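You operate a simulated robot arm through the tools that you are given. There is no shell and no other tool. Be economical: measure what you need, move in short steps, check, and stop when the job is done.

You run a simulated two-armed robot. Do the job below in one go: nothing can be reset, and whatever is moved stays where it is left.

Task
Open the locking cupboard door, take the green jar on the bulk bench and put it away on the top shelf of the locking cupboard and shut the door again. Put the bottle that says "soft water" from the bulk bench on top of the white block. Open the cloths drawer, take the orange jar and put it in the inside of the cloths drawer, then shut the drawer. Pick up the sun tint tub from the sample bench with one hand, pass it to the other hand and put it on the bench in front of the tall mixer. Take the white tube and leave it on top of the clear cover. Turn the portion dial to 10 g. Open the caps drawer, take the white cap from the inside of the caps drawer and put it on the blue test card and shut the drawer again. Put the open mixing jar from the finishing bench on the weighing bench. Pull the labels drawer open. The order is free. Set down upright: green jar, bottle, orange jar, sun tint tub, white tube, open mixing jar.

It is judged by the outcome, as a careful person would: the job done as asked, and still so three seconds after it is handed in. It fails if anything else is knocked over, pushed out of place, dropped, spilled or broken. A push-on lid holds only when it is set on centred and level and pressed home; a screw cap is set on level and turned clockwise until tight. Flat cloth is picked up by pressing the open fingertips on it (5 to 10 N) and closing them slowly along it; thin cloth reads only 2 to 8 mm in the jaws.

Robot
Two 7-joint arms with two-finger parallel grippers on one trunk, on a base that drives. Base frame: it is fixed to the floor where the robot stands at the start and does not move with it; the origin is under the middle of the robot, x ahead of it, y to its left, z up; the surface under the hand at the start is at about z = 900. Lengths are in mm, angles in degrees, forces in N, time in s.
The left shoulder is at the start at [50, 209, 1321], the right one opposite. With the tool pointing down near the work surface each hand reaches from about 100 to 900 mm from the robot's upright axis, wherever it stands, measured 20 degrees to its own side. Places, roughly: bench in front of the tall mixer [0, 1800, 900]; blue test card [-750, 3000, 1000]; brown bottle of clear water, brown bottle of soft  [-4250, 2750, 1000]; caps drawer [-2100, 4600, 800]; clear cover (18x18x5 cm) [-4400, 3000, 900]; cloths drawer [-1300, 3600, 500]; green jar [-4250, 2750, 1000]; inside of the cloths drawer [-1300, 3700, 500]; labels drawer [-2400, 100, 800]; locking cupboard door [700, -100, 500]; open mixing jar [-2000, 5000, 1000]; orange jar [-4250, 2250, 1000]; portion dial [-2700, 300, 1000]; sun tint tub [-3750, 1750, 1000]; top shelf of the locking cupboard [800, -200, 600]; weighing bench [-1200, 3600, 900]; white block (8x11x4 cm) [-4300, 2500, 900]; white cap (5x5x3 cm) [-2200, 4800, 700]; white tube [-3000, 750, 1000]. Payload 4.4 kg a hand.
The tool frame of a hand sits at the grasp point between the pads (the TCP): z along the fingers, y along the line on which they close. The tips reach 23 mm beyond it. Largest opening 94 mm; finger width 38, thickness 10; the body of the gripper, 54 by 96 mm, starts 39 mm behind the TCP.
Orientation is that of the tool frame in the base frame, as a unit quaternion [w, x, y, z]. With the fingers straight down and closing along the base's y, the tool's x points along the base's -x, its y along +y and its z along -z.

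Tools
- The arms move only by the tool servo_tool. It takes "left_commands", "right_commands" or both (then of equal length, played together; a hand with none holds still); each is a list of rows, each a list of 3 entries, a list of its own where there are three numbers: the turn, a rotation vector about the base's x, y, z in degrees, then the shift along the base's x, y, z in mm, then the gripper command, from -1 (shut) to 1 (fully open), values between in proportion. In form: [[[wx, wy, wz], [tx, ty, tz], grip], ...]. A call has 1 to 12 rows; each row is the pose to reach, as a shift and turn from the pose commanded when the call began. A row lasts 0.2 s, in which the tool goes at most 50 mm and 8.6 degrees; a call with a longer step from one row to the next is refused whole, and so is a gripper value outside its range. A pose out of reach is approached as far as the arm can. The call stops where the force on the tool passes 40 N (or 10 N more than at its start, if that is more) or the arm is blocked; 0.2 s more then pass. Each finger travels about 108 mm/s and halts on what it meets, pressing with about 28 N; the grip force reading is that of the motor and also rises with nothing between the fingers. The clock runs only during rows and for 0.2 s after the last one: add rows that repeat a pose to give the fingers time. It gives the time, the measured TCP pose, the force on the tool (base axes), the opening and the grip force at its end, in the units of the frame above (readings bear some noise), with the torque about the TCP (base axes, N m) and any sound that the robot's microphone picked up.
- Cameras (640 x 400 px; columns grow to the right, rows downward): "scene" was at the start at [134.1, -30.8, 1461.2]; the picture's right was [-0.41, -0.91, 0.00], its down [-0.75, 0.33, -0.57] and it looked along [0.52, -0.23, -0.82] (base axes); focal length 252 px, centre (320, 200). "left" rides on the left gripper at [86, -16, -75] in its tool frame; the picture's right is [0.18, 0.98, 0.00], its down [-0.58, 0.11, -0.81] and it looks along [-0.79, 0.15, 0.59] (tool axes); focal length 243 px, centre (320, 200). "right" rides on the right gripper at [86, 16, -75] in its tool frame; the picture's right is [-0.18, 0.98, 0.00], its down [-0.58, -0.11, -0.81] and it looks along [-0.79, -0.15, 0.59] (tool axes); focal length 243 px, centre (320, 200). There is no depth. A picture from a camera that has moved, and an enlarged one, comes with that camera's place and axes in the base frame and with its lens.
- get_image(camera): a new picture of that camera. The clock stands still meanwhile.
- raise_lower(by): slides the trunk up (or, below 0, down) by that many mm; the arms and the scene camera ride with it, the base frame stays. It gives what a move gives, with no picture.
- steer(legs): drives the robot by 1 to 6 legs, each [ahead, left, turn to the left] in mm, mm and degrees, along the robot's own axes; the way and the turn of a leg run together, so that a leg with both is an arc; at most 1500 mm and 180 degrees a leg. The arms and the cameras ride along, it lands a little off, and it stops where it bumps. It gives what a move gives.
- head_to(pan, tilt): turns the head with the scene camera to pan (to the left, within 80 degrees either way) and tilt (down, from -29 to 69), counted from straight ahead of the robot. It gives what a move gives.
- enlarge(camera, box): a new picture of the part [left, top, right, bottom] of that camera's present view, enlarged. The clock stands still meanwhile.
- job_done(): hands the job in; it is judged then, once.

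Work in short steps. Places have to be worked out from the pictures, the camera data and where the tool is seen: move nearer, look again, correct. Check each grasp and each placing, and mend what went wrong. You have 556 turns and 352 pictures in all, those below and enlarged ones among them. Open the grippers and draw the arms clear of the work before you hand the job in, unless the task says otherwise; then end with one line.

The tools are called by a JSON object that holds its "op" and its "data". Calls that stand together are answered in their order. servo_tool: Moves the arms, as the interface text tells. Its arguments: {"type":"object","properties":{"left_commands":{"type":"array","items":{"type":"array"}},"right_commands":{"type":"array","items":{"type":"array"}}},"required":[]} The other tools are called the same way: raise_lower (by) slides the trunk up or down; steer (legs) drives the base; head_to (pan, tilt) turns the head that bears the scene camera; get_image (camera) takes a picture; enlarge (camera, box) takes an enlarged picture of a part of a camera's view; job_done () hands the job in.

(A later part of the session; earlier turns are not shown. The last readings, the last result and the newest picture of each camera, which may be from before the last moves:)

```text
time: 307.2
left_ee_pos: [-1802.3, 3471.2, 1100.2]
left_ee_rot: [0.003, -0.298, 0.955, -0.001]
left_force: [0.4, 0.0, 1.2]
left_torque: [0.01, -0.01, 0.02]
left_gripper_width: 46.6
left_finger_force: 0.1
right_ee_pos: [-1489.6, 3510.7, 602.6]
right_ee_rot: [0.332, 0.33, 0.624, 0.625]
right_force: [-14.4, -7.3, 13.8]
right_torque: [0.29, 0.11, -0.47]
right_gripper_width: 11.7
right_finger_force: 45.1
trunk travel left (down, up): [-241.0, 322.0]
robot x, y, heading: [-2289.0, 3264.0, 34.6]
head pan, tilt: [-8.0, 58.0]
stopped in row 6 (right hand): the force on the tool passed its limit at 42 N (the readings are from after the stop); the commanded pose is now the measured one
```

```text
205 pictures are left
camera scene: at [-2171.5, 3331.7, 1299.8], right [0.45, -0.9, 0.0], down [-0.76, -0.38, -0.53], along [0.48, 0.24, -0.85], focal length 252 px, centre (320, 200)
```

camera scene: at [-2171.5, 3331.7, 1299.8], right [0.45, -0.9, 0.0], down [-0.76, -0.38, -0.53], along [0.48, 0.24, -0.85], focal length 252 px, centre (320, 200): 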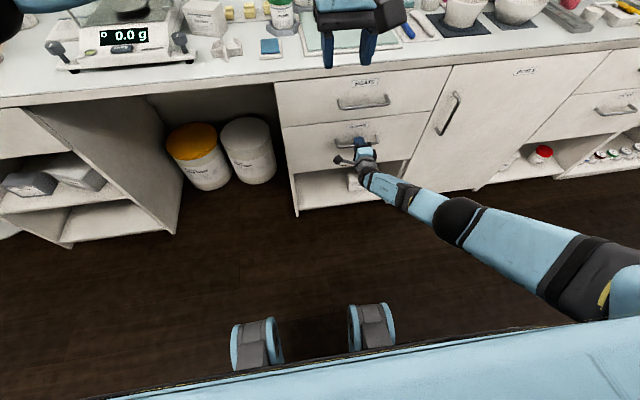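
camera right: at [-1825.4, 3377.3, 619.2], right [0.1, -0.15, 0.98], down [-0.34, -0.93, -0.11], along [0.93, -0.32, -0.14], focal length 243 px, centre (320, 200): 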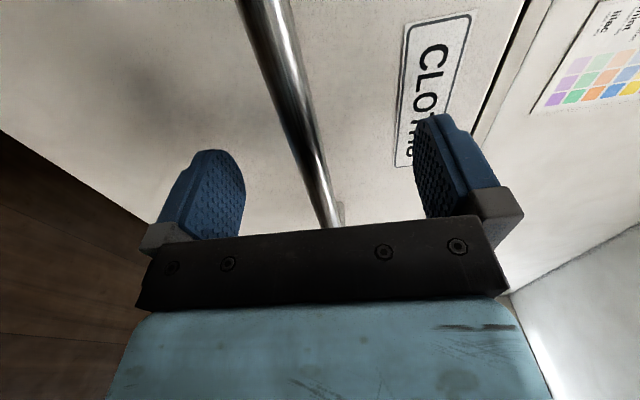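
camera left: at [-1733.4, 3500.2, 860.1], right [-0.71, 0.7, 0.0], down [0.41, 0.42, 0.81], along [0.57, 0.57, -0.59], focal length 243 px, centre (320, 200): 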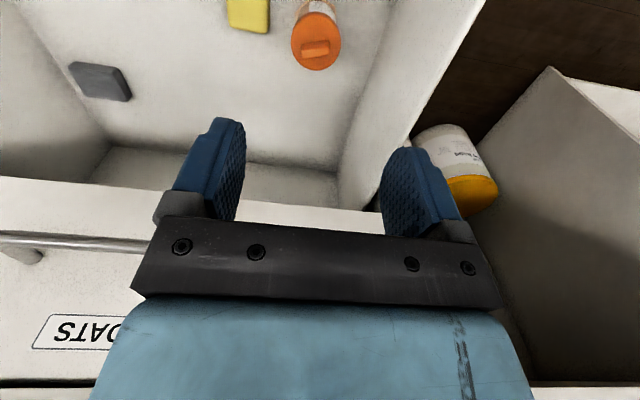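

Drawer shut. Release, back the base off, and return the right hand to pointing down.

{"op": "servo_tool", "data": {"right_commands": [[[0, 0, 0], [0, 0, 0], 0], [[0, 0, 0], [0, 0, 0], 1], [[0, 0, 0], [-20, -14, 0], 1], [[0, 0, 0], [-45, -31, 0], 1], [[0, 0, 0], [-75, -52, 0], 1]]}}

{"op": "steer", "data": {"legs": [[-300, 0, 0]]}}

{"op": "servo_tool", "data": {"right_commands": [[[-6.4, 1.2, 4.6], [0, 0, 18], 1], [[-12.8, 2.4, 9.2], [0, 0, 36], 1], [[-19.3, 3.7, 13.9], [0, 0, 54], 1], [[-25.7, 4.9, 18.5], [0, 0, 72], 1], [[-32.1, 6.1, 23.1], [0, 0, 90], 1], [[-38.5, 7.3, 27.7], [0, 0, 108], 1], [[-44.9, 8.5, 32.3], [0, 0, 126], 1], [[-51.3, 9.8, 37], [0, 0, 144], 1], [[-57.7, 11, 41.6], [0, 0, 162], 1], [[-64.2, 12.2, 46.2], [0, 0, 180], 1], [[-70.6, 13.4, 50.8], [0, 0, 198], 1], [[-77, 14.6, 55.4], [0, 0, 216], 1]]}}

```text
time: 308.4
left_ee_pos: [-1800.3, 3473.6, 1099.4]
left_ee_rot: [0.002, -0.298, 0.954, -0.001]
left_force: [-0.5, -0.6, -0.9]
left_torque: [0.01, -0.02, -0.03]
left_gripper_width: 46.8
left_finger_force: 0.1
right_ee_pos: [-1562.9, 3456.2, 602.5]
right_ee_rot: [0.332, 0.33, 0.626, 0.624]
right_force: [-0.4, 0.1, 0.2]
right_torque: [0.03, -0.04, 0.0]
right_gripper_width: 94.0
right_finger_force: 0.0
trunk travel left (down, up): [-241.0, 322.0]
robot x, y, heading: [-2286.6, 3268.0, 34.7]
head pan, tilt: [-8.0, 58.0]
```

```text
time: 310.4
left_ee_pos: [-2047.2, 3304.2, 1099.8]
left_ee_rot: [0.003, -0.299, 0.954, 0.0]
left_force: [-0.2, 0.4, 0.2]
left_torque: [0.0, -0.02, 0.0]
left_gripper_width: 47.0
left_finger_force: 0.0
right_ee_pos: [-1809.2, 3287.0, 601.0]
right_ee_rot: [0.33, 0.331, 0.626, 0.624]
right_force: [0.1, 1.0, 0.3]
right_torque: [-0.02, 0.01, -0.01]
right_gripper_width: 94.0
right_finger_force: 0.1
trunk travel left (down, up): [-241.0, 322.0]
robot x, y, heading: [-2533.3, 3100.4, 34.6]
head pan, tilt: [-8.0, 58.0]
```

```text
time: 313.0
left_ee_pos: [-2046.2, 3304.1, 1098.6]
left_ee_rot: [0.001, -0.299, 0.954, -0.001]
left_force: [-0.3, 0.9, 0.0]
left_torque: [-0.02, -0.03, -0.03]
left_gripper_width: 47.2
left_finger_force: 0.1
right_ee_pos: [-1808.3, 3287.2, 817.7]
right_ee_rot: [0.08, -0.175, 0.97, 0.147]
right_force: [0.5, -0.1, -0.1]
right_torque: [0.01, -0.01, -0.02]
right_gripper_width: 94.1
right_finger_force: 0.0
right hand out of reach, approached as far as the arm can: row 9, 10
trunk travel left (down, up): [-241.0, 322.0]
robot x, y, heading: [-2534.8, 3097.9, 34.2]
head pan, tilt: [-8.0, 58.0]
```

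Finish the turn and raise; then drive left to the caps unit.

{"op": "servo_tool", "data": {"right_commands": [[[-6.4, 1.2, 4.6], [0, 0, 20], 0.5], [[-12.8, 2.4, 9.2], [0, 0, 45], 0.5], [[-19.3, 3.7, 13.9], [-10, -7, 70], 0.5], [[-19.3, 3.7, 13.9], [-30, -20, 110], 0.5], [[-19.3, 3.7, 13.9], [-50, -34, 150], 0.5], [[-19.3, 3.7, 13.9], [-70, -48, 190], 0.5]]}}

{"op": "raise_lower", "data": {"by": 160}}

{"op": "steer", "data": {"legs": [[100, 700, 0.3]]}}

{"op": "head_to", "data": {"pan": 20, "tilt": 35}}

{"op": "get_image", "data": {"camera": "scene"}}

```text
time: 314.4
left_ee_pos: [-2047.0, 3304.1, 1099.3]
left_ee_rot: [0.002, -0.299, 0.954, -0.001]
left_force: [0.4, 0.9, -0.3]
left_torque: [0.0, 0.0, -0.01]
left_gripper_width: 46.8
left_finger_force: 0.1
right_ee_pos: [-1881.1, 3238.8, 1009.6]
right_ee_rot: [0.001, -0.296, 0.955, -0.003]
right_force: [0.2, -0.8, -0.8]
right_torque: [0.03, -0.02, 0.0]
right_gripper_width: 70.3
right_finger_force: 0.1
trunk travel left (down, up): [-241.0, 322.0]
robot x, y, heading: [-2530.2, 3096.7, 34.7]
head pan, tilt: [-8.0, 58.0]
```

```text
time: 316.3
left_ee_pos: [-2045.4, 3304.9, 1258.5]
left_ee_rot: [0.001, -0.3, 0.954, -0.002]
left_force: [0.3, -0.6, -0.3]
left_torque: [-0.03, 0.04, -0.01]
left_gripper_width: 47.2
left_finger_force: 0.1
right_ee_pos: [-1879.6, 3241.1, 1166.4]
right_ee_rot: [0.001, -0.295, 0.955, -0.002]
right_force: [-0.6, -0.1, -0.1]
right_torque: [0.01, -0.04, 0.0]
right_gripper_width: 70.5
right_finger_force: 0.0
trunk travel left (down, up): [-401.0, 162.0]
robot x, y, heading: [-2531.7, 3099.7, 34.4]
head pan, tilt: [-8.0, 58.0]
```

```text
time: 322.8
left_ee_pos: [-2361.5, 3938.2, 1259.0]
left_ee_rot: [0.002, -0.3, 0.954, -0.002]
left_force: [-0.4, 0.4, -0.6]
left_torque: [-0.02, -0.03, -0.02]
left_gripper_width: 46.8
left_finger_force: 0.1
right_ee_pos: [-2194.9, 3873.3, 1167.5]
right_ee_rot: [0.0, -0.296, 0.955, -0.002]
right_force: [0.0, 0.8, 0.9]
right_torque: [-0.02, -0.03, 0.01]
right_gripper_width: 70.7
right_finger_force: 0.1
trunk travel left (down, up): [-401.0, 162.0]
robot x, y, heading: [-2846.6, 3729.7, 34.6]
head pan, tilt: [-8.0, 58.0]
```

```text
time: 323.8
left_ee_pos: [-2360.5, 3938.8, 1258.2]
left_ee_rot: [0.001, -0.299, 0.954, -0.002]
left_force: [0.5, 0.2, -0.5]
left_torque: [-0.02, 0.02, 0.0]
left_gripper_width: 47.0
left_finger_force: 0.1
right_ee_pos: [-2194.4, 3873.6, 1167.2]
right_ee_rot: [0.001, -0.295, 0.955, -0.001]
right_force: [-0.4, -1.5, -0.1]
right_torque: [0.01, 0.01, -0.02]
right_gripper_width: 70.6
right_finger_force: 0.0
trunk travel left (down, up): [-401.0, 162.0]
robot x, y, heading: [-2848.9, 3730.2, 34.5]
head pan, tilt: [20.0, 35.0]
```

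```text
204 pictures are left
camera scene: at [-2739.9, 3838.0, 1491.0], right [0.81, -0.58, 0.0], down [-0.33, -0.47, -0.82], along [0.48, 0.67, -0.57], focal length 252 px, centre (320, 200)
```

scene: 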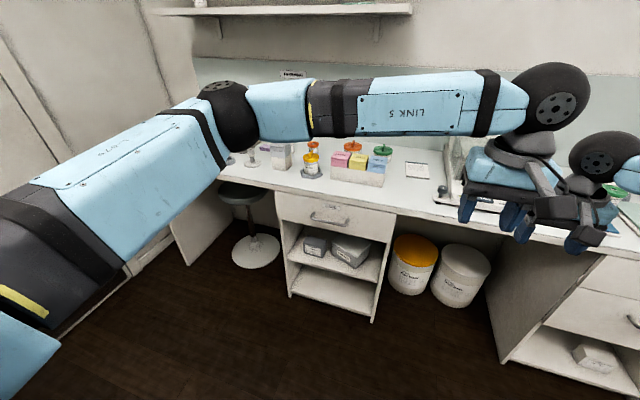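

Caps handle triangulated at (-2195,4523,790). Drive so it's ~790 ahead, 230 to the left.

{"op": "steer", "data": {"legs": [[200, 50, 0]]}}

{"op": "servo_tool", "data": {"left_commands": [[[0, 0, 0], [-19, 24, -20], 0.5], [[0, 0, 0], [-38, 48, -50], 1], [[0, 0, 0], [-57, 72, -88], 1], [[0, 0, 0], [-76, 96, -126], 1], [[0, 0, 0], [-95, 120, -164], 1], [[0, 0, 0], [-114, 144, -202], 1], [[0, 0, 0], [-133, 168, -240], 1], [[0, 0, 0], [-152, 192, -278], 1], [[0, 0, 0], [-171, 216, -316], 1], [[0, 0, 0], [-190, 240, -352], 1], [[0, 0, 0], [-209, 264, -388], 1]]}}

```text
time: 325.4
left_ee_pos: [-2223.4, 4091.4, 1261.0]
left_ee_rot: [0.002, -0.298, 0.954, -0.002]
left_force: [0.2, 0.2, 0.5]
left_torque: [-0.02, 0.0, -0.02]
left_gripper_width: 46.8
left_finger_force: 0.1
right_ee_pos: [-2057.6, 4027.0, 1167.4]
right_ee_rot: [0.0, -0.296, 0.955, -0.002]
right_force: [-0.2, -0.1, 0.6]
right_torque: [0.01, -0.01, -0.04]
right_gripper_width: 70.8
right_finger_force: 0.1
trunk travel left (down, up): [-401.0, 162.0]
robot x, y, heading: [-2712.0, 3882.5, 34.7]
head pan, tilt: [20.0, 35.0]
```

```text
time: 327.8
left_ee_pos: [-2433.3, 4356.9, 871.1]
left_ee_rot: [0.002, -0.297, 0.955, -0.002]
left_force: [-0.2, 0.7, 0.7]
left_torque: [-0.02, -0.02, 0.0]
left_gripper_width: 93.8
left_finger_force: 0.0
right_ee_pos: [-2058.0, 4028.4, 1167.5]
right_ee_rot: [0.001, -0.295, 0.955, -0.002]
right_force: [-0.6, 0.8, 0.0]
right_torque: [-0.04, -0.03, 0.0]
right_gripper_width: 70.8
right_finger_force: 0.2
trunk travel left (down, up): [-401.0, 162.0]
robot x, y, heading: [-2715.7, 3882.7, 34.4]
head pan, tilt: [20.0, 35.0]
```

{"op": "servo_tool", "data": {"left_commands": [[[-1.2, -6.7, 4.8], [0, 0, 0], 1], [[-2.5, -13.4, 9.6], [0, 0, 0], 1], [[-3.7, -20.1, 14.4], [0, 0, 0], 1], [[-4.9, -26.8, 19.2], [0, 0, 0], 1], [[-6.1, -33.5, 24], [0, 0, 0], 1], [[-7.4, -40.2, 28.9], [0, 0, 0], 1], [[-8.6, -46.9, 33.7], [0, 0, 0], 1], [[-9.8, -53.6, 38.5], [0, 0, 0], 1], [[-11.1, -60.3, 43.3], [0, 0, 0], 1], [[-12.3, -67, 48.1], [0, 0, 0], 1], [[-13.5, -73.6, 52.9], [0, 0, 0], 1], [[-14.8, -80.3, 57.8], [0, 0, 0], 1]]}}

{"op": "servo_tool", "data": {"left_commands": [[[-1, -5.4, 3.8], [10, 7, -20], 1], [[-2, -10.7, 7.7], [25, 17, -40], 1], [[-2.9, -16.1, 11.5], [45, 31, -60], 1], [[-2.9, -16.1, 11.5], [70, 48, -78], 1], [[-2.9, -16.1, 11.5], [90, 62, -78], 1]]}}

{"op": "get_image", "data": {"camera": "left"}}

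```text
time: 330.4
left_ee_pos: [-2431.8, 4356.2, 871.4]
left_ee_rot: [-0.556, 0.614, -0.479, 0.291]
left_force: [0.2, -0.3, -0.4]
left_torque: [-0.01, -0.01, -0.01]
left_gripper_width: 93.9
left_finger_force: 0.0
right_ee_pos: [-2057.1, 4027.1, 1166.2]
right_ee_rot: [0.0, -0.295, 0.955, -0.001]
right_force: [0.5, -0.6, -0.9]
right_torque: [0.0, 0.06, 0.0]
right_gripper_width: 70.3
right_finger_force: 0.2
trunk travel left (down, up): [-401.0, 162.0]
robot x, y, heading: [-2709.8, 3886.2, 34.7]
head pan, tilt: [20.0, 35.0]
```

```text
time: 331.6
left_ee_pos: [-2341.2, 4418.4, 791.5]
left_ee_rot: [0.627, -0.626, 0.327, -0.33]
left_force: [-0.7, 0.1, 0.2]
left_torque: [0.0, 0.0, 0.01]
left_gripper_width: 93.9
left_finger_force: 0.0
right_ee_pos: [-2056.8, 4027.5, 1166.7]
right_ee_rot: [0.0, -0.296, 0.955, -0.001]
right_force: [-0.1, 0.1, -0.2]
right_torque: [-0.02, 0.02, -0.05]
right_gripper_width: 70.4
right_finger_force: 0.1
trunk travel left (down, up): [-401.0, 162.0]
robot x, y, heading: [-2711.5, 3885.9, 34.5]
head pan, tilt: [20.0, 35.0]
```

```text
203 pictures are left
camera left: at [-2354.7, 4305.3, 808.8], right [0.11, -0.15, -0.98], down [-0.99, 0.02, -0.11], along [0.04, 0.99, -0.15], focal length 243 px, centre (320, 200)
```

left: 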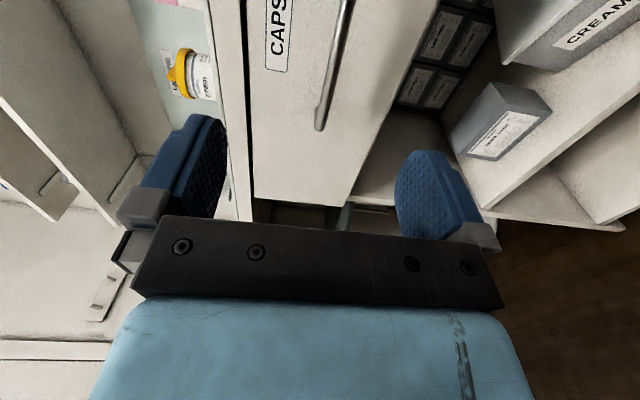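

{"op": "servo_tool", "data": {"left_commands": [[[0, 0, 0], [22, 20, -5], 1], [[0, 0, 0], [44, 40, -10], 1], [[0, 0, 0], [64, 58, -15], 1], [[0, 0, 0], [82, 75, -16], 1]]}}

{"op": "get_image", "data": {"camera": "left"}}

```text
time: 332.6
left_ee_pos: [-2260.3, 4493.8, 777.0]
left_ee_rot: [0.627, -0.626, 0.326, -0.329]
left_force: [-0.5, -0.5, -0.3]
left_torque: [0.02, -0.01, 0.0]
left_gripper_width: 93.8
left_finger_force: 0.1
right_ee_pos: [-2057.4, 4029.0, 1166.7]
right_ee_rot: [0.001, -0.295, 0.956, -0.003]
right_force: [0.3, 0.5, -0.8]
right_torque: [-0.02, 0.03, -0.01]
right_gripper_width: 70.6
right_finger_force: 0.0
trunk travel left (down, up): [-401.0, 162.0]
robot x, y, heading: [-2711.5, 3883.4, 34.4]
head pan, tilt: [20.0, 35.0]
```

```text
202 pictures are left
camera left: at [-2273.8, 4380.3, 793.2], right [0.11, -0.15, -0.98], down [-0.99, 0.02, -0.11], along [0.03, 0.99, -0.15], focal length 243 px, centre (320, 200)
```

left: 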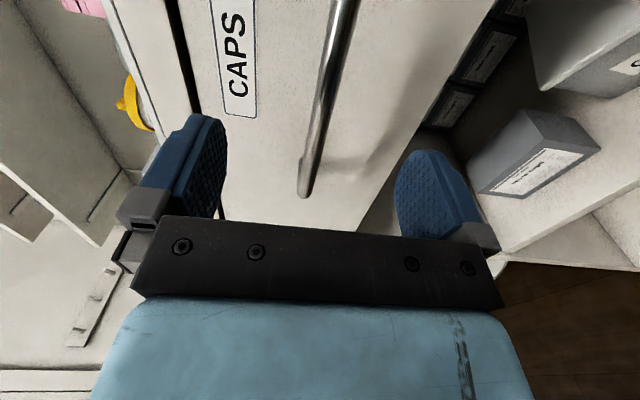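

Bar is ~43 mm ahead. Advance and close.

{"op": "servo_tool", "data": {"left_commands": [[[0, 0, 0], [12, 9, -1], 1], [[0, 0, 0], [24, 17, -1], 1], [[0, 0, 0], [36, 26, -1], 1], [[0, 0, 0], [36, 26, -1], 0], [[0, 0, 0], [36, 26, -1], -1], [[0, 0, 0], [36, 26, -1], -1]]}}

{"op": "get_image", "data": {"camera": "left"}}

```text
time: 334.0
left_ee_pos: [-2225.4, 4518.9, 776.6]
left_ee_rot: [0.628, -0.625, 0.327, -0.329]
left_force: [0.4, 0.2, 4.5]
left_torque: [0.5, 0.31, 0.12]
left_gripper_width: 11.6
left_finger_force: 45.1
right_ee_pos: [-2058.8, 4026.7, 1167.2]
right_ee_rot: [0.001, -0.296, 0.955, -0.002]
right_force: [0.5, -0.4, -0.3]
right_torque: [0.0, 0.02, -0.01]
right_gripper_width: 70.5
right_finger_force: 0.0
trunk travel left (down, up): [-401.0, 162.0]
robot x, y, heading: [-2715.0, 3885.7, 34.5]
head pan, tilt: [20.0, 35.0]
```

```text
201 pictures are left
camera left: at [-2238.1, 4405.9, 793.3], right [0.11, -0.15, -0.98], down [-0.99, 0.02, -0.11], along [0.04, 0.99, -0.15], focal length 243 px, centre (320, 200)
```

left: 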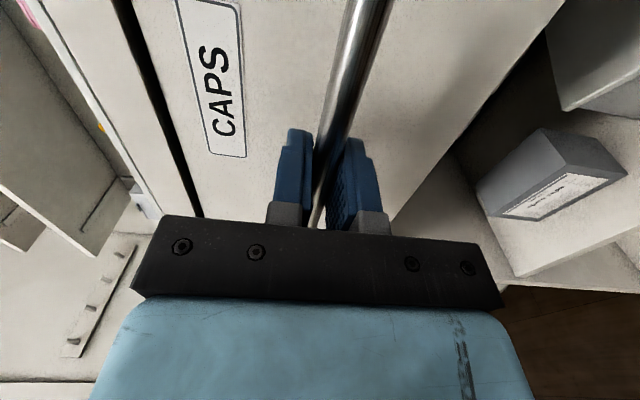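

Gripped. Pull along the true drawer direction (~36°) ~230 mm.

{"op": "servo_tool", "data": {"left_commands": [[[0, 0, 0], [-8, -6, 0], -1], [[0, 0, 0], [-20, -15, 0], -1], [[0, 0, 0], [-36, -26, 0], -1], [[0, 0, 0], [-53, -39, 0], -1], [[0, 0, 0], [-70, -51, 0], -1], [[0, 0, 0], [-87, -64, 0], -1], [[0, 0, 0], [-104, -76, 0], -1], [[0, 0, 0], [-121, -88, 0], -1], [[0, 0, 0], [-138, -101, 0], -1], [[0, 0, 0], [-155, -113, 0], -1], [[0, 0, 0], [-172, -126, 0], -1], [[0, 0, 0], [-189, -138, 0], -1]]}}

{"op": "head_to", "data": {"pan": 15, "tilt": 50}}

{"op": "get_image", "data": {"camera": "scene"}}

```text
time: 336.6
left_ee_pos: [-2415.1, 4381.6, 776.7]
left_ee_rot: [0.628, -0.625, 0.326, -0.329]
left_force: [-15.3, 20.4, 10.5]
left_torque: [0.79, 0.54, 0.77]
left_gripper_width: 11.6
left_finger_force: 44.8
right_ee_pos: [-2059.5, 4026.5, 1167.7]
right_ee_rot: [0.002, -0.296, 0.955, -0.002]
right_force: [-0.4, -0.3, 0.7]
right_torque: [-0.01, -0.02, 0.01]
right_gripper_width: 70.4
right_finger_force: 0.1
trunk travel left (down, up): [-401.0, 162.0]
robot x, y, heading: [-2713.6, 3880.0, 34.6]
head pan, tilt: [20.0, 35.0]
```

```text
time: 337.4
left_ee_pos: [-2414.6, 4382.5, 776.7]
left_ee_rot: [0.628, -0.625, 0.326, -0.33]
left_force: [-16.0, 21.7, 12.5]
left_torque: [0.74, 0.52, 0.56]
left_gripper_width: 11.6
left_finger_force: 44.5
right_ee_pos: [-2058.7, 4027.8, 1168.7]
right_ee_rot: [0.002, -0.295, 0.955, -0.003]
right_force: [0.0, 0.3, 0.0]
right_torque: [0.03, 0.02, 0.01]
right_gripper_width: 70.3
right_finger_force: 0.0
trunk travel left (down, up): [-401.0, 162.0]
robot x, y, heading: [-2708.5, 3887.7, 34.6]
head pan, tilt: [15.0, 50.0]
```

```text
200 pictures are left
camera scene: at [-2606.4, 3979.9, 1469.5], right [0.76, -0.65, 0.0], down [-0.5, -0.58, -0.64], along [0.42, 0.49, -0.77], focal length 252 px, centre (320, 200)
```

scene: 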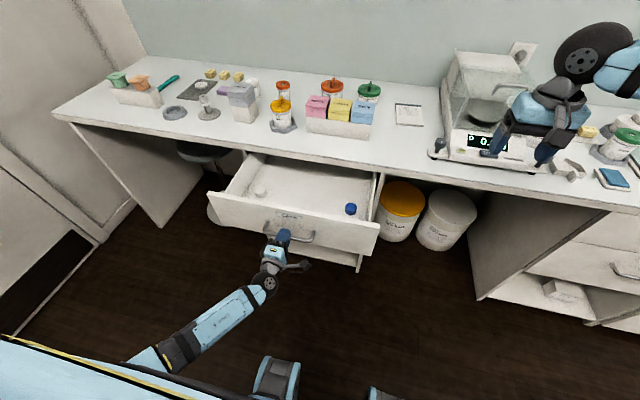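

The drawer is open ~233 mm; a white and a blue cap lie inside. Zoom on the white one and on the finishing bench.

{"op": "enlarge", "data": {"camera": "scene", "box": [210, 140, 390, 260]}}

{"op": "enlarge", "data": {"camera": "scene", "box": [100, 60, 300, 180]}}

```text
3.33 times, centred on (300, 200) of scene
camera zoom: at [-2606.4, 3979.9, 1469.5], right [0.76, -0.65, 0.0], down [-0.5, -0.58, -0.64], along [0.42, 0.49, -0.77], focal length 841 px, centre (387, 200)
```

zoom: 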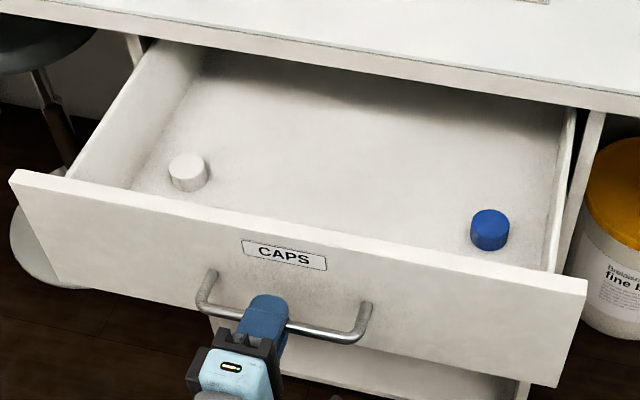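

```text
3.20 times, centred on (200, 120) of scene
camera zoom: at [-2606.4, 3979.9, 1469.5], right [0.76, -0.65, 0.0], down [-0.5, -0.58, -0.64], along [0.42, 0.49, -0.77], focal length 807 px, centre (704, 456)
```

zoom: 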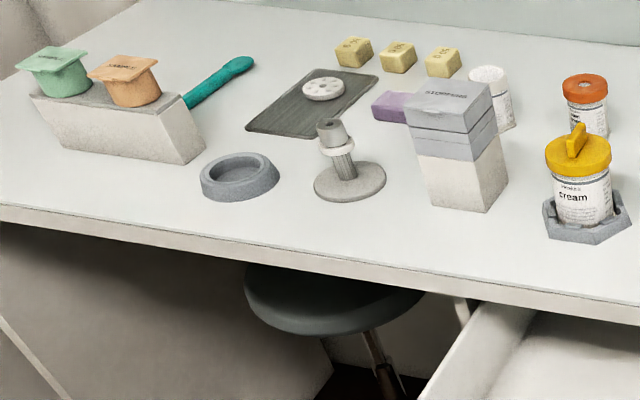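

The white cap is near the drawer's left wall, deep; I pull the drawer to its full opening (~45 mm more).

{"op": "servo_tool", "data": {"left_commands": [[[0, 0, 0], [-9, 1, 0], -1], [[0, 0, 0], [-18, -6, 0], -1], [[0, 0, 0], [-26, -12, 0], -1], [[0, 0, 0], [-34, -17, 0], -1], [[0, 0, 0], [-42, -23, 0], -1], [[0, 0, 0], [-48, -27, 0], -1]]}}

```text
time: 338.8
left_ee_pos: [-2458.8, 4350.0, 778.2]
left_ee_rot: [0.627, -0.624, 0.329, -0.331]
left_force: [17.1, -24.9, 7.9]
left_torque: [0.4, 0.25, -1.17]
left_gripper_width: 11.4
left_finger_force: 45.3
right_ee_pos: [-2056.0, 4023.5, 1166.7]
right_ee_rot: [0.001, -0.295, 0.956, 0.001]
right_force: [0.3, -0.2, -0.2]
right_torque: [0.01, -0.02, -0.01]
right_gripper_width: 70.6
right_finger_force: 0.1
trunk travel left (down, up): [-401.0, 162.0]
robot x, y, heading: [-2711.2, 3884.4, 34.5]
head pan, tilt: [15.0, 50.0]
```

Fully open (288 mm). Release and back the base off 150 mm; then turn the left hand down.

{"op": "servo_tool", "data": {"left_commands": [[[0, 0, 0], [0, 0, 0], 0], [[0, 0, 0], [0, 0, 0], 1], [[0, 0, 0], [0, 0, 0], 1]]}}

{"op": "steer", "data": {"legs": [[-200, 0, 1]]}}

{"op": "servo_tool", "data": {"left_commands": [[[1.3, 7.1, -5.1], [0, 0, 20], 1], [[2.6, 14.1, -10.2], [2, 1, 40], 1], [[3.9, 21.2, -15.2], [4, 3, 60], 1], [[5.2, 28.3, -20.3], [6, 4, 80], 1], [[6.5, 35.3, -25.4], [8, 5, 100], 1], [[7.8, 42.4, -30.5], [10, 7, 120], 1], [[9.1, 49.5, -35.6], [12, 8, 140], 1], [[10.4, 56.5, -40.6], [14, 10, 160], 1], [[11.7, 63.6, -45.7], [16, 11, 180], 1], [[13, 70.7, -50.8], [18, 12, 200], 1], [[14.3, 77.7, -55.9], [20, 14, 220], 1]]}}

```text
time: 339.6
left_ee_pos: [-2461.5, 4355.3, 776.4]
left_ee_rot: [0.627, -0.626, 0.326, -0.33]
left_force: [-0.1, -0.1, -0.8]
left_torque: [0.01, 0.01, 0.0]
left_gripper_width: 94.0
left_finger_force: 0.1
right_ee_pos: [-2057.2, 4028.7, 1167.1]
right_ee_rot: [0.002, -0.296, 0.955, -0.002]
right_force: [0.2, 0.3, -0.4]
right_torque: [0.02, -0.03, 0.0]
right_gripper_width: 70.7
right_finger_force: 0.1
trunk travel left (down, up): [-401.0, 162.0]
robot x, y, heading: [-2710.6, 3882.7, 34.6]
head pan, tilt: [15.0, 50.0]
```

```text
time: 341.2
left_ee_pos: [-2631.7, 4243.8, 776.7]
left_ee_rot: [0.63, -0.628, 0.321, -0.325]
left_force: [0.1, -0.5, -0.5]
left_torque: [-0.02, 0.01, -0.05]
left_gripper_width: 94.2
left_finger_force: 0.1
right_ee_pos: [-2222.1, 3924.2, 1165.5]
right_ee_rot: [0.001, -0.304, 0.953, -0.002]
right_force: [-0.1, 0.4, 0.3]
right_torque: [0.02, 0.03, -0.01]
right_gripper_width: 70.2
right_finger_force: 0.1
trunk travel left (down, up): [-401.0, 162.0]
robot x, y, heading: [-2870.4, 3770.4, 35.6]
head pan, tilt: [15.0, 50.0]
```

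```text
refused: row 1 steps farther than a row can; nothing moved
```

{"op": "servo_tool", "data": {"left_commands": [[[1.1, 6.6, -4.7], [0, 0, 20], 1], [[2.2, 13.2, -9.4], [2, 1, 40], 1], [[3.3, 19.8, -14.2], [4, 3, 60], 1], [[4.4, 26.4, -18.9], [6, 4, 80], 1], [[5.5, 33, -23.6], [8, 5, 100], 1], [[6.6, 39.7, -28.3], [10, 7, 120], 1], [[7.7, 46.3, -33], [12, 8, 140], 1], [[8.8, 52.9, -37.8], [14, 10, 160], 1], [[9.9, 59.5, -42.5], [16, 11, 180], 1], [[11, 66.1, -47.2], [18, 12, 200], 1], [[12.1, 72.7, -51.9], [20, 14, 220], 1], [[13.2, 79.3, -56.6], [22, 15, 240], 1]]}}

{"op": "get_image", "data": {"camera": "scene"}}

```text
time: 343.8
left_ee_pos: [-2611.0, 4258.9, 1016.4]
left_ee_rot: [0.137, -0.404, 0.902, -0.07]
left_force: [-0.5, 0.4, -0.2]
left_torque: [-0.01, 0.04, 0.02]
left_gripper_width: 94.0
left_finger_force: 0.1
right_ee_pos: [-2220.7, 3925.4, 1165.8]
right_ee_rot: [0.0, -0.303, 0.953, -0.002]
right_force: [0.1, -0.4, 0.8]
right_torque: [-0.02, 0.04, 0.04]
right_gripper_width: 70.6
right_finger_force: 0.1
trunk travel left (down, up): [-401.0, 162.0]
robot x, y, heading: [-2876.4, 3769.7, 35.3]
head pan, tilt: [15.0, 50.0]
```

```text
197 pictures are left
camera scene: at [-2767.6, 3866.9, 1469.2], right [0.77, -0.64, 0.0], down [-0.49, -0.59, -0.64], along [0.41, 0.5, -0.77], focal length 252 px, centre (320, 200)
```

scene: 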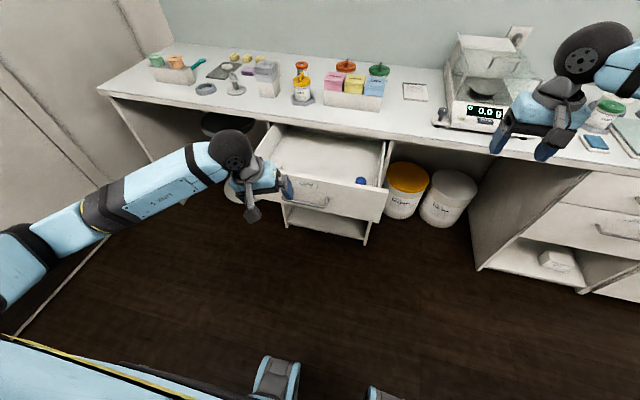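

I drive to put the cap ~680 ahead and ~150 left, keeping clear of the open drawer, then finish the hand's turn to a 20° forward pitch.

{"op": "steer", "data": {"legs": [[0, 290, 0], [230, 0, 0]]}}

{"op": "servo_tool", "data": {"left_commands": [[[5.3, 0.9, -3.4], [0, 0, 20], 0.6], [[10.7, 1.8, -6.8], [0, 0, 40], 0.6], [[16, 2.7, -10.2], [0, 0, 60], 0.6]]}}

{"op": "get_image", "data": {"camera": "scene"}}

{"op": "get_image", "data": {"camera": "left"}}

```text
time: 348.2
left_ee_pos: [-2592.6, 4625.5, 1017.1]
left_ee_rot: [0.138, -0.405, 0.901, -0.07]
left_force: [-0.4, 0.1, -0.1]
left_torque: [0.01, -0.01, 0.0]
left_gripper_width: 93.9
left_finger_force: 0.0
right_ee_pos: [-2205.6, 4291.7, 1167.0]
right_ee_rot: [0.0, -0.303, 0.953, -0.002]
right_force: [-0.6, 0.0, 0.3]
right_torque: [-0.01, -0.02, 0.02]
right_gripper_width: 70.3
right_finger_force: 0.0
trunk travel left (down, up): [-401.0, 162.0]
robot x, y, heading: [-2859.7, 4137.2, 35.4]
head pan, tilt: [15.0, 50.0]
```

```text
time: 349.0
left_ee_pos: [-2593.9, 4626.3, 1077.5]
left_ee_rot: [0.165, -0.301, 0.938, 0.054]
left_force: [0.1, -0.2, -0.6]
left_torque: [0.06, 0.0, 0.01]
left_gripper_width: 75.0
left_finger_force: 0.0
right_ee_pos: [-2205.7, 4291.5, 1166.6]
right_ee_rot: [0.0, -0.303, 0.953, -0.002]
right_force: [0.4, 0.1, 0.3]
right_torque: [0.0, 0.01, 0.0]
right_gripper_width: 70.8
right_finger_force: 0.1
trunk travel left (down, up): [-401.0, 162.0]
robot x, y, heading: [-2857.1, 4139.5, 35.6]
head pan, tilt: [15.0, 50.0]
```

```text
196 pictures are left
camera scene: at [-2751.7, 4233.6, 1469.3], right [0.77, -0.64, 0.0], down [-0.49, -0.59, -0.64], along [0.41, 0.5, -0.77], focal length 252 px, centre (320, 200)
```

scene: 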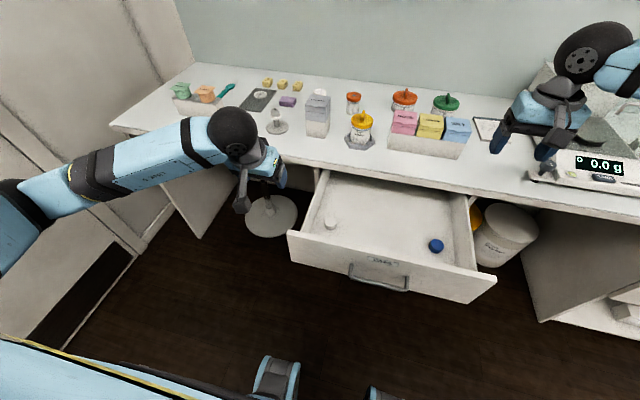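

```text
195 pictures are left
camera left: at [-2672.1, 4551.4, 1117.9], right [-0.71, 0.7, -0.06], down [0.16, 0.24, 0.96], along [0.68, 0.67, -0.28], focal length 243 px, centre (320, 200)
```

left: 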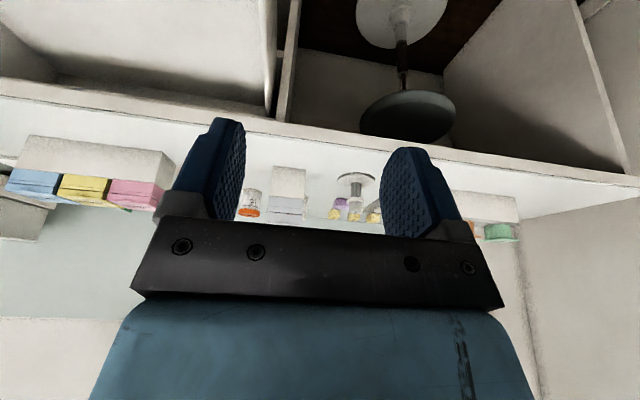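

Re-triangulated: the white cap is at about (-2398,4605), top z≈735. I go above it with the hand straight down and look.

{"op": "servo_tool", "data": {"left_commands": [[[-3.9, 5.4, 0], [35, -4, 0], 0.6], [[-7.8, 10.9, 0], [70, -8, 0], 0.6], [[-11.6, 16.3, 0], [105, -12, -10], 0.6], [[-11.6, 16.3, 0], [135, -15, -45], 0.6], [[-11.6, 16.3, 0], [160, -18, -85], 0.6], [[-11.6, 16.3, 0], [180, -20, -125], 0.6], [[-11.6, 16.3, 0], [196, -21, -160], 0.6]]}}

{"op": "get_image", "data": {"camera": "left"}}

```text
time: 350.6
left_ee_pos: [-2396.7, 4605.0, 916.1]
left_ee_rot: [0.0, -0.306, 0.952, 0.0]
left_force: [0.3, 0.0, -0.1]
left_torque: [0.01, 0.01, -0.01]
left_gripper_width: 75.1
left_finger_force: 0.0
right_ee_pos: [-2204.6, 4291.6, 1166.3]
right_ee_rot: [0.001, -0.303, 0.953, -0.002]
right_force: [0.1, -0.5, -0.3]
right_torque: [-0.01, -0.04, 0.0]
right_gripper_width: 70.6
right_finger_force: 0.0
trunk travel left (down, up): [-401.0, 162.0]
robot x, y, heading: [-2853.6, 4138.4, 35.4]
head pan, tilt: [15.0, 50.0]
```

```text
194 pictures are left
camera left: at [-2458.1, 4542.0, 990.7], right [-0.72, 0.69, 0.0], down [0.41, 0.43, 0.81], along [0.56, 0.58, -0.59], focal length 243 px, centre (320, 200)
```

left: 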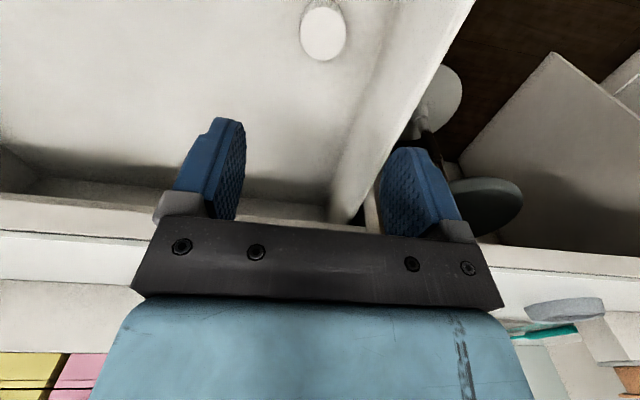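

Cap confirmed at (-2397,4606). The drawer wall is near on the left, so I use a smaller opening and descend slightly right of centre.

{"op": "servo_tool", "data": {"left_commands": [[[0, 0, 0], [1, -2, -30], 0.42], [[0, 0, 0], [2, -2, -65], 0.42], [[0, 0, 0], [2, -2, -100], 0.42], [[0, 0, 0], [2, -2, -135], 0.42], [[0, 0, 0], [2, -2, -160], 0.42], [[0, 0, 0], [2, -2, -176], 0.42], [[0, 0, 0], [2, -2, -183], 0.42]]}}

{"op": "get_image", "data": {"camera": "left"}}

```text
time: 352.2
left_ee_pos: [-2389.6, 4607.2, 743.1]
left_ee_rot: [0.007, -0.306, 0.952, 0.002]
left_force: [-0.7, 1.7, 28.3]
left_torque: [0.59, 1.07, -0.35]
left_gripper_width: 67.5
left_finger_force: 0.9
right_ee_pos: [-2206.3, 4291.7, 1167.3]
right_ee_rot: [0.001, -0.304, 0.953, -0.001]
right_force: [0.5, 0.0, 0.0]
right_torque: [-0.01, 0.02, 0.0]
right_gripper_width: 70.5
right_finger_force: 0.0
trunk travel left (down, up): [-401.0, 162.0]
robot x, y, heading: [-2857.4, 4135.1, 35.3]
head pan, tilt: [15.0, 50.0]
stopped in row 7 (left hand): the force on the tool passed its limit at 45 N (the readings are from after the stop); the commanded pose is now the measured one
```

```text
193 pictures are left
camera left: at [-2452.0, 4543.2, 817.0], right [-0.72, 0.69, 0.0], down [0.4, 0.42, 0.81], along [0.56, 0.59, -0.58], focal length 243 px, centre (320, 200)
```

left: 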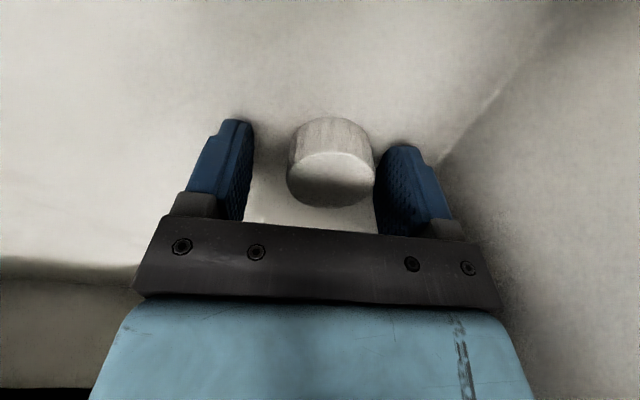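

Fingertips touched the drawer floor with the cap between them. Lift 3 mm and close.

{"op": "servo_tool", "data": {"left_commands": [[[0, 0, 0], [0, 0, 3], 0.42], [[0, 0, 0], [0, 0, 4], 0.1], [[0, 0, 0], [0, 0, 4], -0.2], [[0, 0, 0], [0, 0, 4], -0.5], [[0, 0, 0], [0, 0, 4], -1], [[0, 0, 0], [0, 0, 4], -1]]}}

{"op": "get_image", "data": {"camera": "left"}}

```text
time: 353.6
left_ee_pos: [-2392.0, 4604.4, 743.3]
left_ee_rot: [0.004, -0.307, 0.952, 0.001]
left_force: [-2.1, 2.3, 7.1]
left_torque: [0.1, 0.31, -0.06]
left_gripper_width: 40.4
left_finger_force: 27.9
right_ee_pos: [-2205.4, 4290.7, 1167.4]
right_ee_rot: [0.001, -0.304, 0.953, -0.001]
right_force: [-0.7, 0.4, 0.1]
right_torque: [0.02, -0.02, 0.01]
right_gripper_width: 70.6
right_finger_force: 0.1
trunk travel left (down, up): [-401.0, 162.0]
robot x, y, heading: [-2854.5, 4138.9, 35.4]
head pan, tilt: [15.0, 50.0]
```

```text
192 pictures are left
camera left: at [-2454.0, 4542.1, 817.3], right [-0.72, 0.69, 0.0], down [0.4, 0.42, 0.81], along [0.56, 0.59, -0.59], focal length 243 px, centre (320, 200)
```

left: 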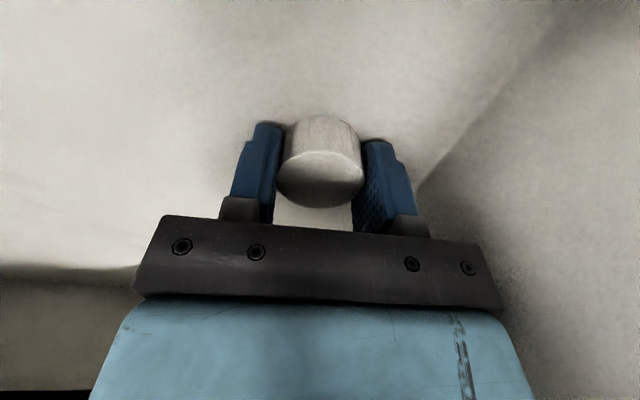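

Cap gripped (40 mm). Lift it straight up out of the drawer.

{"op": "servo_tool", "data": {"left_commands": [[[0, 0, 0], [0, 0, 20], -1], [[0, 0, 0], [0, 0, 60], -1], [[0, 0, 0], [0, 0, 105], -1], [[0, 0, 0], [0, 0, 150], -1], [[0, 0, 0], [0, 0, 195], -1], [[0, 0, 0], [0, 0, 240], -1], [[0, 0, 0], [-10, -7, 285], -1], [[0, 0, 0], [-30, -20, 325], -1], [[0, 0, 0], [-60, -40, 355], -1]]}}

{"op": "get_image", "data": {"camera": "left"}}

```text
time: 355.6
left_ee_pos: [-2452.9, 4565.2, 1097.0]
left_ee_rot: [0.004, -0.306, 0.952, 0.002]
left_force: [-0.7, -1.0, -0.6]
left_torque: [0.05, -0.04, -0.01]
left_gripper_width: 40.0
left_finger_force: 27.8
right_ee_pos: [-2205.3, 4291.3, 1167.5]
right_ee_rot: [0.002, -0.304, 0.953, -0.001]
right_force: [0.2, 0.5, 0.1]
right_torque: [-0.01, -0.01, -0.01]
right_gripper_width: 70.3
right_finger_force: 0.1
trunk travel left (down, up): [-401.0, 162.0]
robot x, y, heading: [-2858.4, 4138.2, 35.3]
head pan, tilt: [15.0, 50.0]
```

```text
191 pictures are left
camera left: at [-2515.4, 4501.8, 1172.0], right [-0.72, 0.69, 0.0], down [0.4, 0.42, 0.81], along [0.56, 0.59, -0.58], focal length 243 px, centre (320, 200)
```

left: 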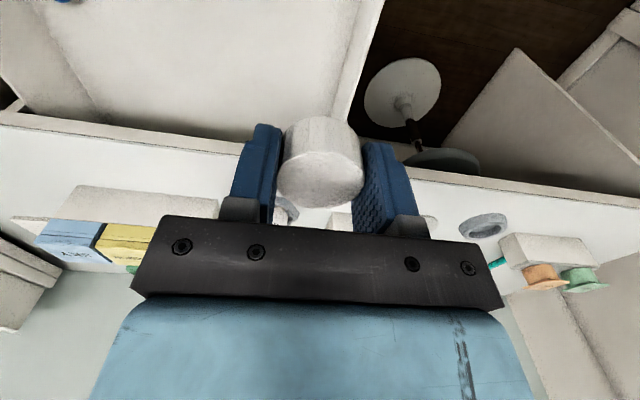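

Cap secure. Now the right hand (fist, pointing down) goes in front of the caps handle to push the drawer shut, left hand moves aside.

{"op": "servo_tool", "data": {"left_commands": [[[0, 0, 0], [-10, 14, 10], -1], [[0, 0, 0], [-20, 27, 20], -1], [[0, 0, 0], [-30, 41, 30], -1], [[0, 0, 0], [-40, 55, 40], -1], [[0, 0, 0], [-50, 68, 50], -1], [[0, 0, 0], [-58, 82, 60], -1], [[0, 0, 0], [-58, 82, 60], -1], [[0, 0, 0], [-58, 82, 60], -1]], "right_commands": [[[0, 0, 0], [-38, 0, 0], -1], [[0, 0, 0], [-76, 0, 0], -1], [[0, 0, 0], [-114, 0, 0], -1], [[0, 0, 0], [-152, 5, 0], -1], [[0, 0, 0], [-190, 10, 0], -1], [[0, 0, 0], [-228, 15, 0], -1], [[0, 0, 0], [-266, 22, 0], -1], [[0, 0, 0], [-304, 28, 0], -1]]}}

{"op": "get_image", "data": {"camera": "right"}}

```text
time: 357.4
left_ee_pos: [-2510.4, 4648.6, 1158.3]
left_ee_rot: [0.004, -0.306, 0.952, 0.001]
left_force: [-0.1, 0.9, -0.4]
left_torque: [0.0, 0.01, 0.0]
left_gripper_width: 40.0
left_finger_force: 28.3
right_ee_pos: [-2511.6, 4321.8, 1167.8]
right_ee_rot: [0.0, -0.303, 0.953, -0.003]
right_force: [-0.5, -0.3, -0.3]
right_torque: [-0.03, 0.05, 0.01]
right_gripper_width: 0.0
right_finger_force: 27.9
trunk travel left (down, up): [-401.0, 162.0]
robot x, y, heading: [-2857.2, 4140.0, 35.6]
head pan, tilt: [15.0, 50.0]
```

```text
190 pictures are left
camera right: at [-2592.9, 4284.9, 1240.9], right [-0.42, 0.91, 0.0], down [0.53, 0.25, 0.81], along [0.73, 0.33, -0.59], focal length 243 px, centre (320, 200)
```

right: 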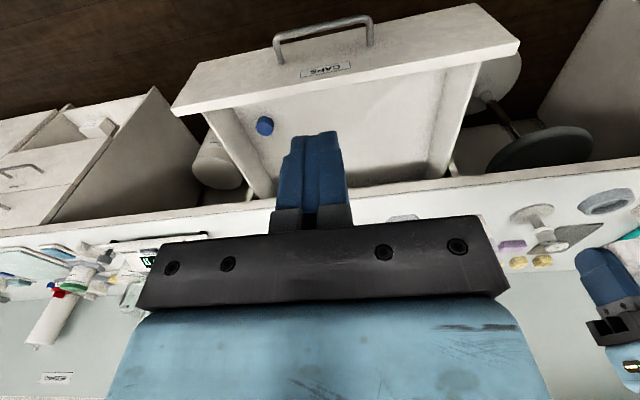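

Aligned in front of the handle. I descend to z≈785.

{"op": "servo_tool", "data": {"right_commands": [[[0, 0, 0], [0, 0, -45], -1], [[0, 0, 0], [0, 0, -90], -1], [[0, 0, 0], [0, 0, -135], -1], [[0, 0, 0], [0, 0, -180], -1], [[0, 0, 0], [0, 0, -225], -1], [[0, 0, 0], [0, 0, -270], -1], [[0, 0, 0], [0, 0, -315], -1], [[0, 0, 0], [0, 0, -350], -1], [[0, 0, 0], [0, 0, -383], -1]]}}

{"op": "get_image", "data": {"camera": "scene"}}

```text
time: 359.4
left_ee_pos: [-2510.7, 4647.6, 1158.9]
left_ee_rot: [0.003, -0.307, 0.952, 0.001]
left_force: [-0.2, 0.7, -0.1]
left_torque: [-0.01, 0.0, 0.01]
left_gripper_width: 40.2
left_finger_force: 28.0
right_ee_pos: [-2509.1, 4321.1, 784.0]
right_ee_rot: [0.001, -0.304, 0.953, -0.001]
right_force: [0.6, -0.6, 0.5]
right_torque: [0.03, 0.0, 0.02]
right_gripper_width: 0.0
right_finger_force: 27.8
trunk travel left (down, up): [-401.0, 162.0]
robot x, y, heading: [-2858.2, 4136.8, 35.5]
head pan, tilt: [15.0, 50.0]
```

```text
189 pictures are left
camera scene: at [-2751.5, 4234.5, 1469.3], right [0.77, -0.64, 0.0], down [-0.49, -0.59, -0.64], along [0.41, 0.5, -0.77], focal length 252 px, centre (320, 200)
```

scene: 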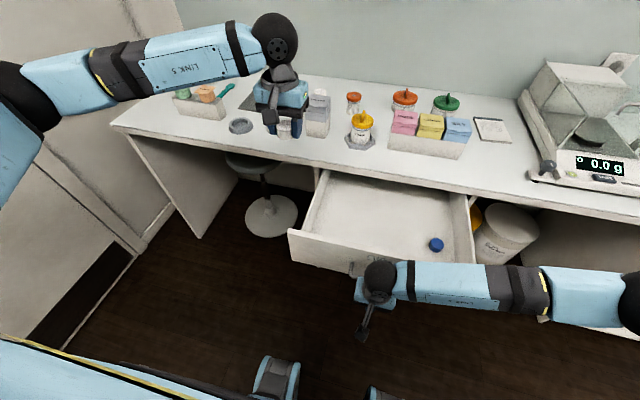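

{"op": "servo_tool", "data": {"right_commands": [[[0, 0, 0], [20, 14, 0], -1], [[0, 0, 0], [40, 29, 0], -1], [[0, 0, 0], [58, 42, 0], -1], [[0, 0, 0], [76, 55, 0], -1], [[0, 0, 0], [96, 69, 0], -1], [[0, 0, 0], [116, 84, 0], -1], [[0, 0, 0], [136, 98, 0], -1], [[0, 0, 0], [156, 113, 0], -1], [[0, 0, 0], [176, 127, 0], -1], [[0, 0, 0], [196, 141, 0], -1], [[0, 0, 0], [216, 156, 0], -1], [[0, 0, 0], [236, 170, 0], -1]]}}

{"op": "get_image", "data": {"camera": "scene"}}

```text
time: 362.0
left_ee_pos: [-2509.2, 4648.1, 1157.5]
left_ee_rot: [0.004, -0.306, 0.952, -0.001]
left_force: [-0.6, -0.8, 0.2]
left_torque: [-0.03, 0.01, -0.03]
left_gripper_width: 40.2
left_finger_force: 28.7
right_ee_pos: [-2274.5, 4491.1, 784.0]
right_ee_rot: [0.0, -0.304, 0.953, -0.003]
right_force: [0.3, 0.2, -0.6]
right_torque: [-0.01, 0.0, 0.01]
right_gripper_width: 0.0
right_finger_force: 28.4
trunk travel left (down, up): [-401.0, 162.0]
robot x, y, heading: [-2858.4, 4137.6, 35.5]
head pan, tilt: [15.0, 50.0]
```

```text
188 pictures are left
camera scene: at [-2751.8, 4235.0, 1469.2], right [0.77, -0.64, 0.0], down [-0.49, -0.59, -0.64], along [0.41, 0.5, -0.77], focal length 252 px, centre (320, 200)
```

scene: 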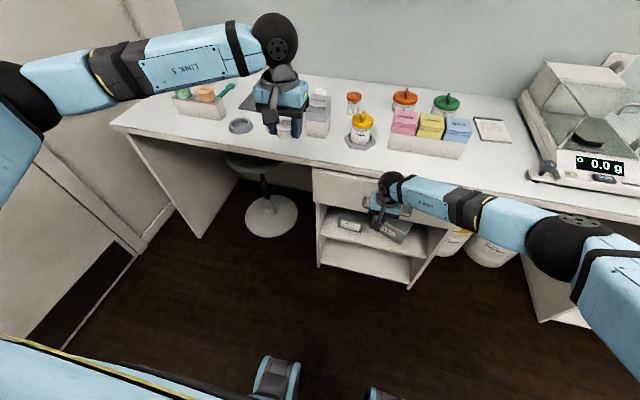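

The drawer seems nearly home; I push on gently until contact stops me.

{"op": "servo_tool", "data": {"right_commands": [[[0, 0, 0], [8, 6, 0], -1], [[0, 0, 0], [16, 12, 0], -1], [[0, 0, 0], [22, 16, 0], -1], [[0, 0, 0], [28, 20, 0], -1], [[0, 0, 0], [34, 24, 0], -1], [[0, 0, 0], [40, 28, 0], -1]]}}

{"op": "enlarge", "data": {"camera": "scene", "box": [280, 130, 480, 300]}}

```text
time: 363.3
left_ee_pos: [-2510.3, 4645.5, 1159.8]
left_ee_rot: [0.004, -0.307, 0.952, 0.002]
left_force: [-0.4, 0.7, 0.2]
left_torque: [0.0, 0.01, 0.02]
left_gripper_width: 40.0
left_finger_force: 28.1
right_ee_pos: [-2247.4, 4509.8, 782.5]
right_ee_rot: [-0.006, -0.305, 0.952, -0.003]
right_force: [-13.3, -11.6, 10.9]
right_torque: [0.14, -0.14, 0.16]
right_gripper_width: 0.0
right_finger_force: 28.0
trunk travel left (down, up): [-401.0, 162.0]
robot x, y, heading: [-2858.8, 4137.3, 35.4]
head pan, tilt: [15.0, 50.0]
stopped in row 6 (right hand): the force on the tool passed its limit at 51 N (the readings are from after the stop); the commanded pose is now the measured one
```

```text
2.35 times, centred on (380, 215) of scene
camera zoom: at [-2754.4, 4232.2, 1470.0], right [0.77, -0.64, 0.0], down [-0.49, -0.59, -0.64], along [0.41, 0.5, -0.76], focal length 594 px, centre (179, 165)
```

zoom: 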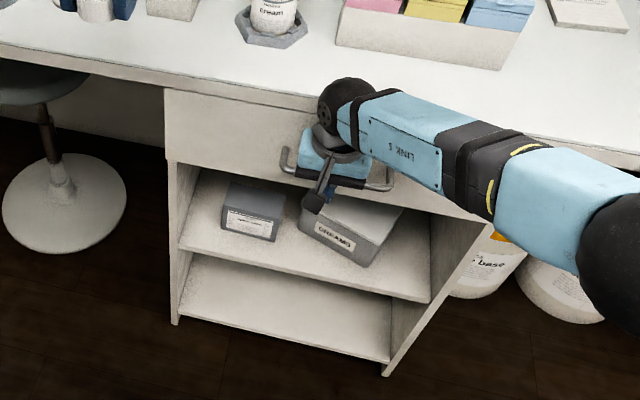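

Caps drawer shut. Retreat the right hand and look for the open mixing jar on the finishing bench.

{"op": "servo_tool", "data": {"right_commands": [[[0, 0, 0], [-25, -18, 0], -1], [[0, 0, 0], [-60, -42, 0], -1], [[0, 0, 0], [-95, -66, 10], 0], [[0, 0, 0], [-110, -76, 50], 0.5], [[0, 0, 0], [-110, -76, 100], 0.5], [[0, 0, 0], [-110, -76, 150], 0.5], [[0, 0, 0], [-110, -76, 200], 0.5], [[0, 0, 0], [-110, -76, 250], 0.5], [[0, 0, 0], [-110, -76, 300], 0.5], [[0, 0, 0], [-110, -76, 350], 0.5], [[0, 0, 0], [-110, -76, 395], 0.5]]}}

{"op": "head_to", "data": {"pan": 12, "tilt": 38}}

{"op": "get_image", "data": {"camera": "scene"}}

```text
time: 365.7
left_ee_pos: [-2510.3, 4646.8, 1158.7]
left_ee_rot: [0.003, -0.307, 0.952, 0.0]
left_force: [-0.5, 0.6, -0.2]
left_torque: [0.03, 0.0, -0.04]
left_gripper_width: 40.0
left_finger_force: 28.1
right_ee_pos: [-2355.9, 4435.8, 1176.0]
right_ee_rot: [-0.005, -0.304, 0.953, -0.005]
right_force: [-0.2, -1.1, 0.7]
right_torque: [-0.01, -0.01, 0.02]
right_gripper_width: 70.3
right_finger_force: 0.1
trunk travel left (down, up): [-401.0, 162.0]
robot x, y, heading: [-2855.1, 4135.8, 35.6]
head pan, tilt: [15.0, 50.0]
```

```text
time: 366.4
left_ee_pos: [-2510.7, 4648.0, 1158.8]
left_ee_rot: [0.003, -0.306, 0.952, 0.001]
left_force: [0.4, -0.2, -0.9]
left_torque: [-0.05, -0.01, -0.03]
left_gripper_width: 40.5
left_finger_force: 27.8
right_ee_pos: [-2354.1, 4436.3, 1174.5]
right_ee_rot: [-0.005, -0.305, 0.952, -0.003]
right_force: [-0.1, -0.8, -0.1]
right_torque: [-0.04, -0.03, 0.01]
right_gripper_width: 70.8
right_finger_force: 0.0
trunk travel left (down, up): [-401.0, 162.0]
robot x, y, heading: [-2857.1, 4138.9, 35.4]
head pan, tilt: [12.0, 38.0]
```

```text
186 pictures are left
camera scene: at [-2742.7, 4238.1, 1486.4], right [0.74, -0.68, 0.0], down [-0.42, -0.45, -0.79], along [0.53, 0.58, -0.62], focal length 252 px, centre (320, 200)
```

scene: 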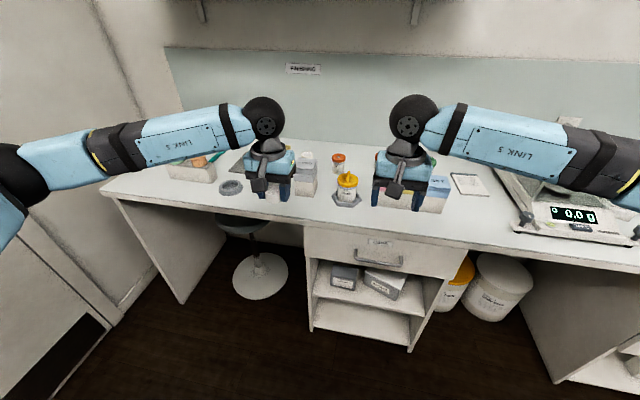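

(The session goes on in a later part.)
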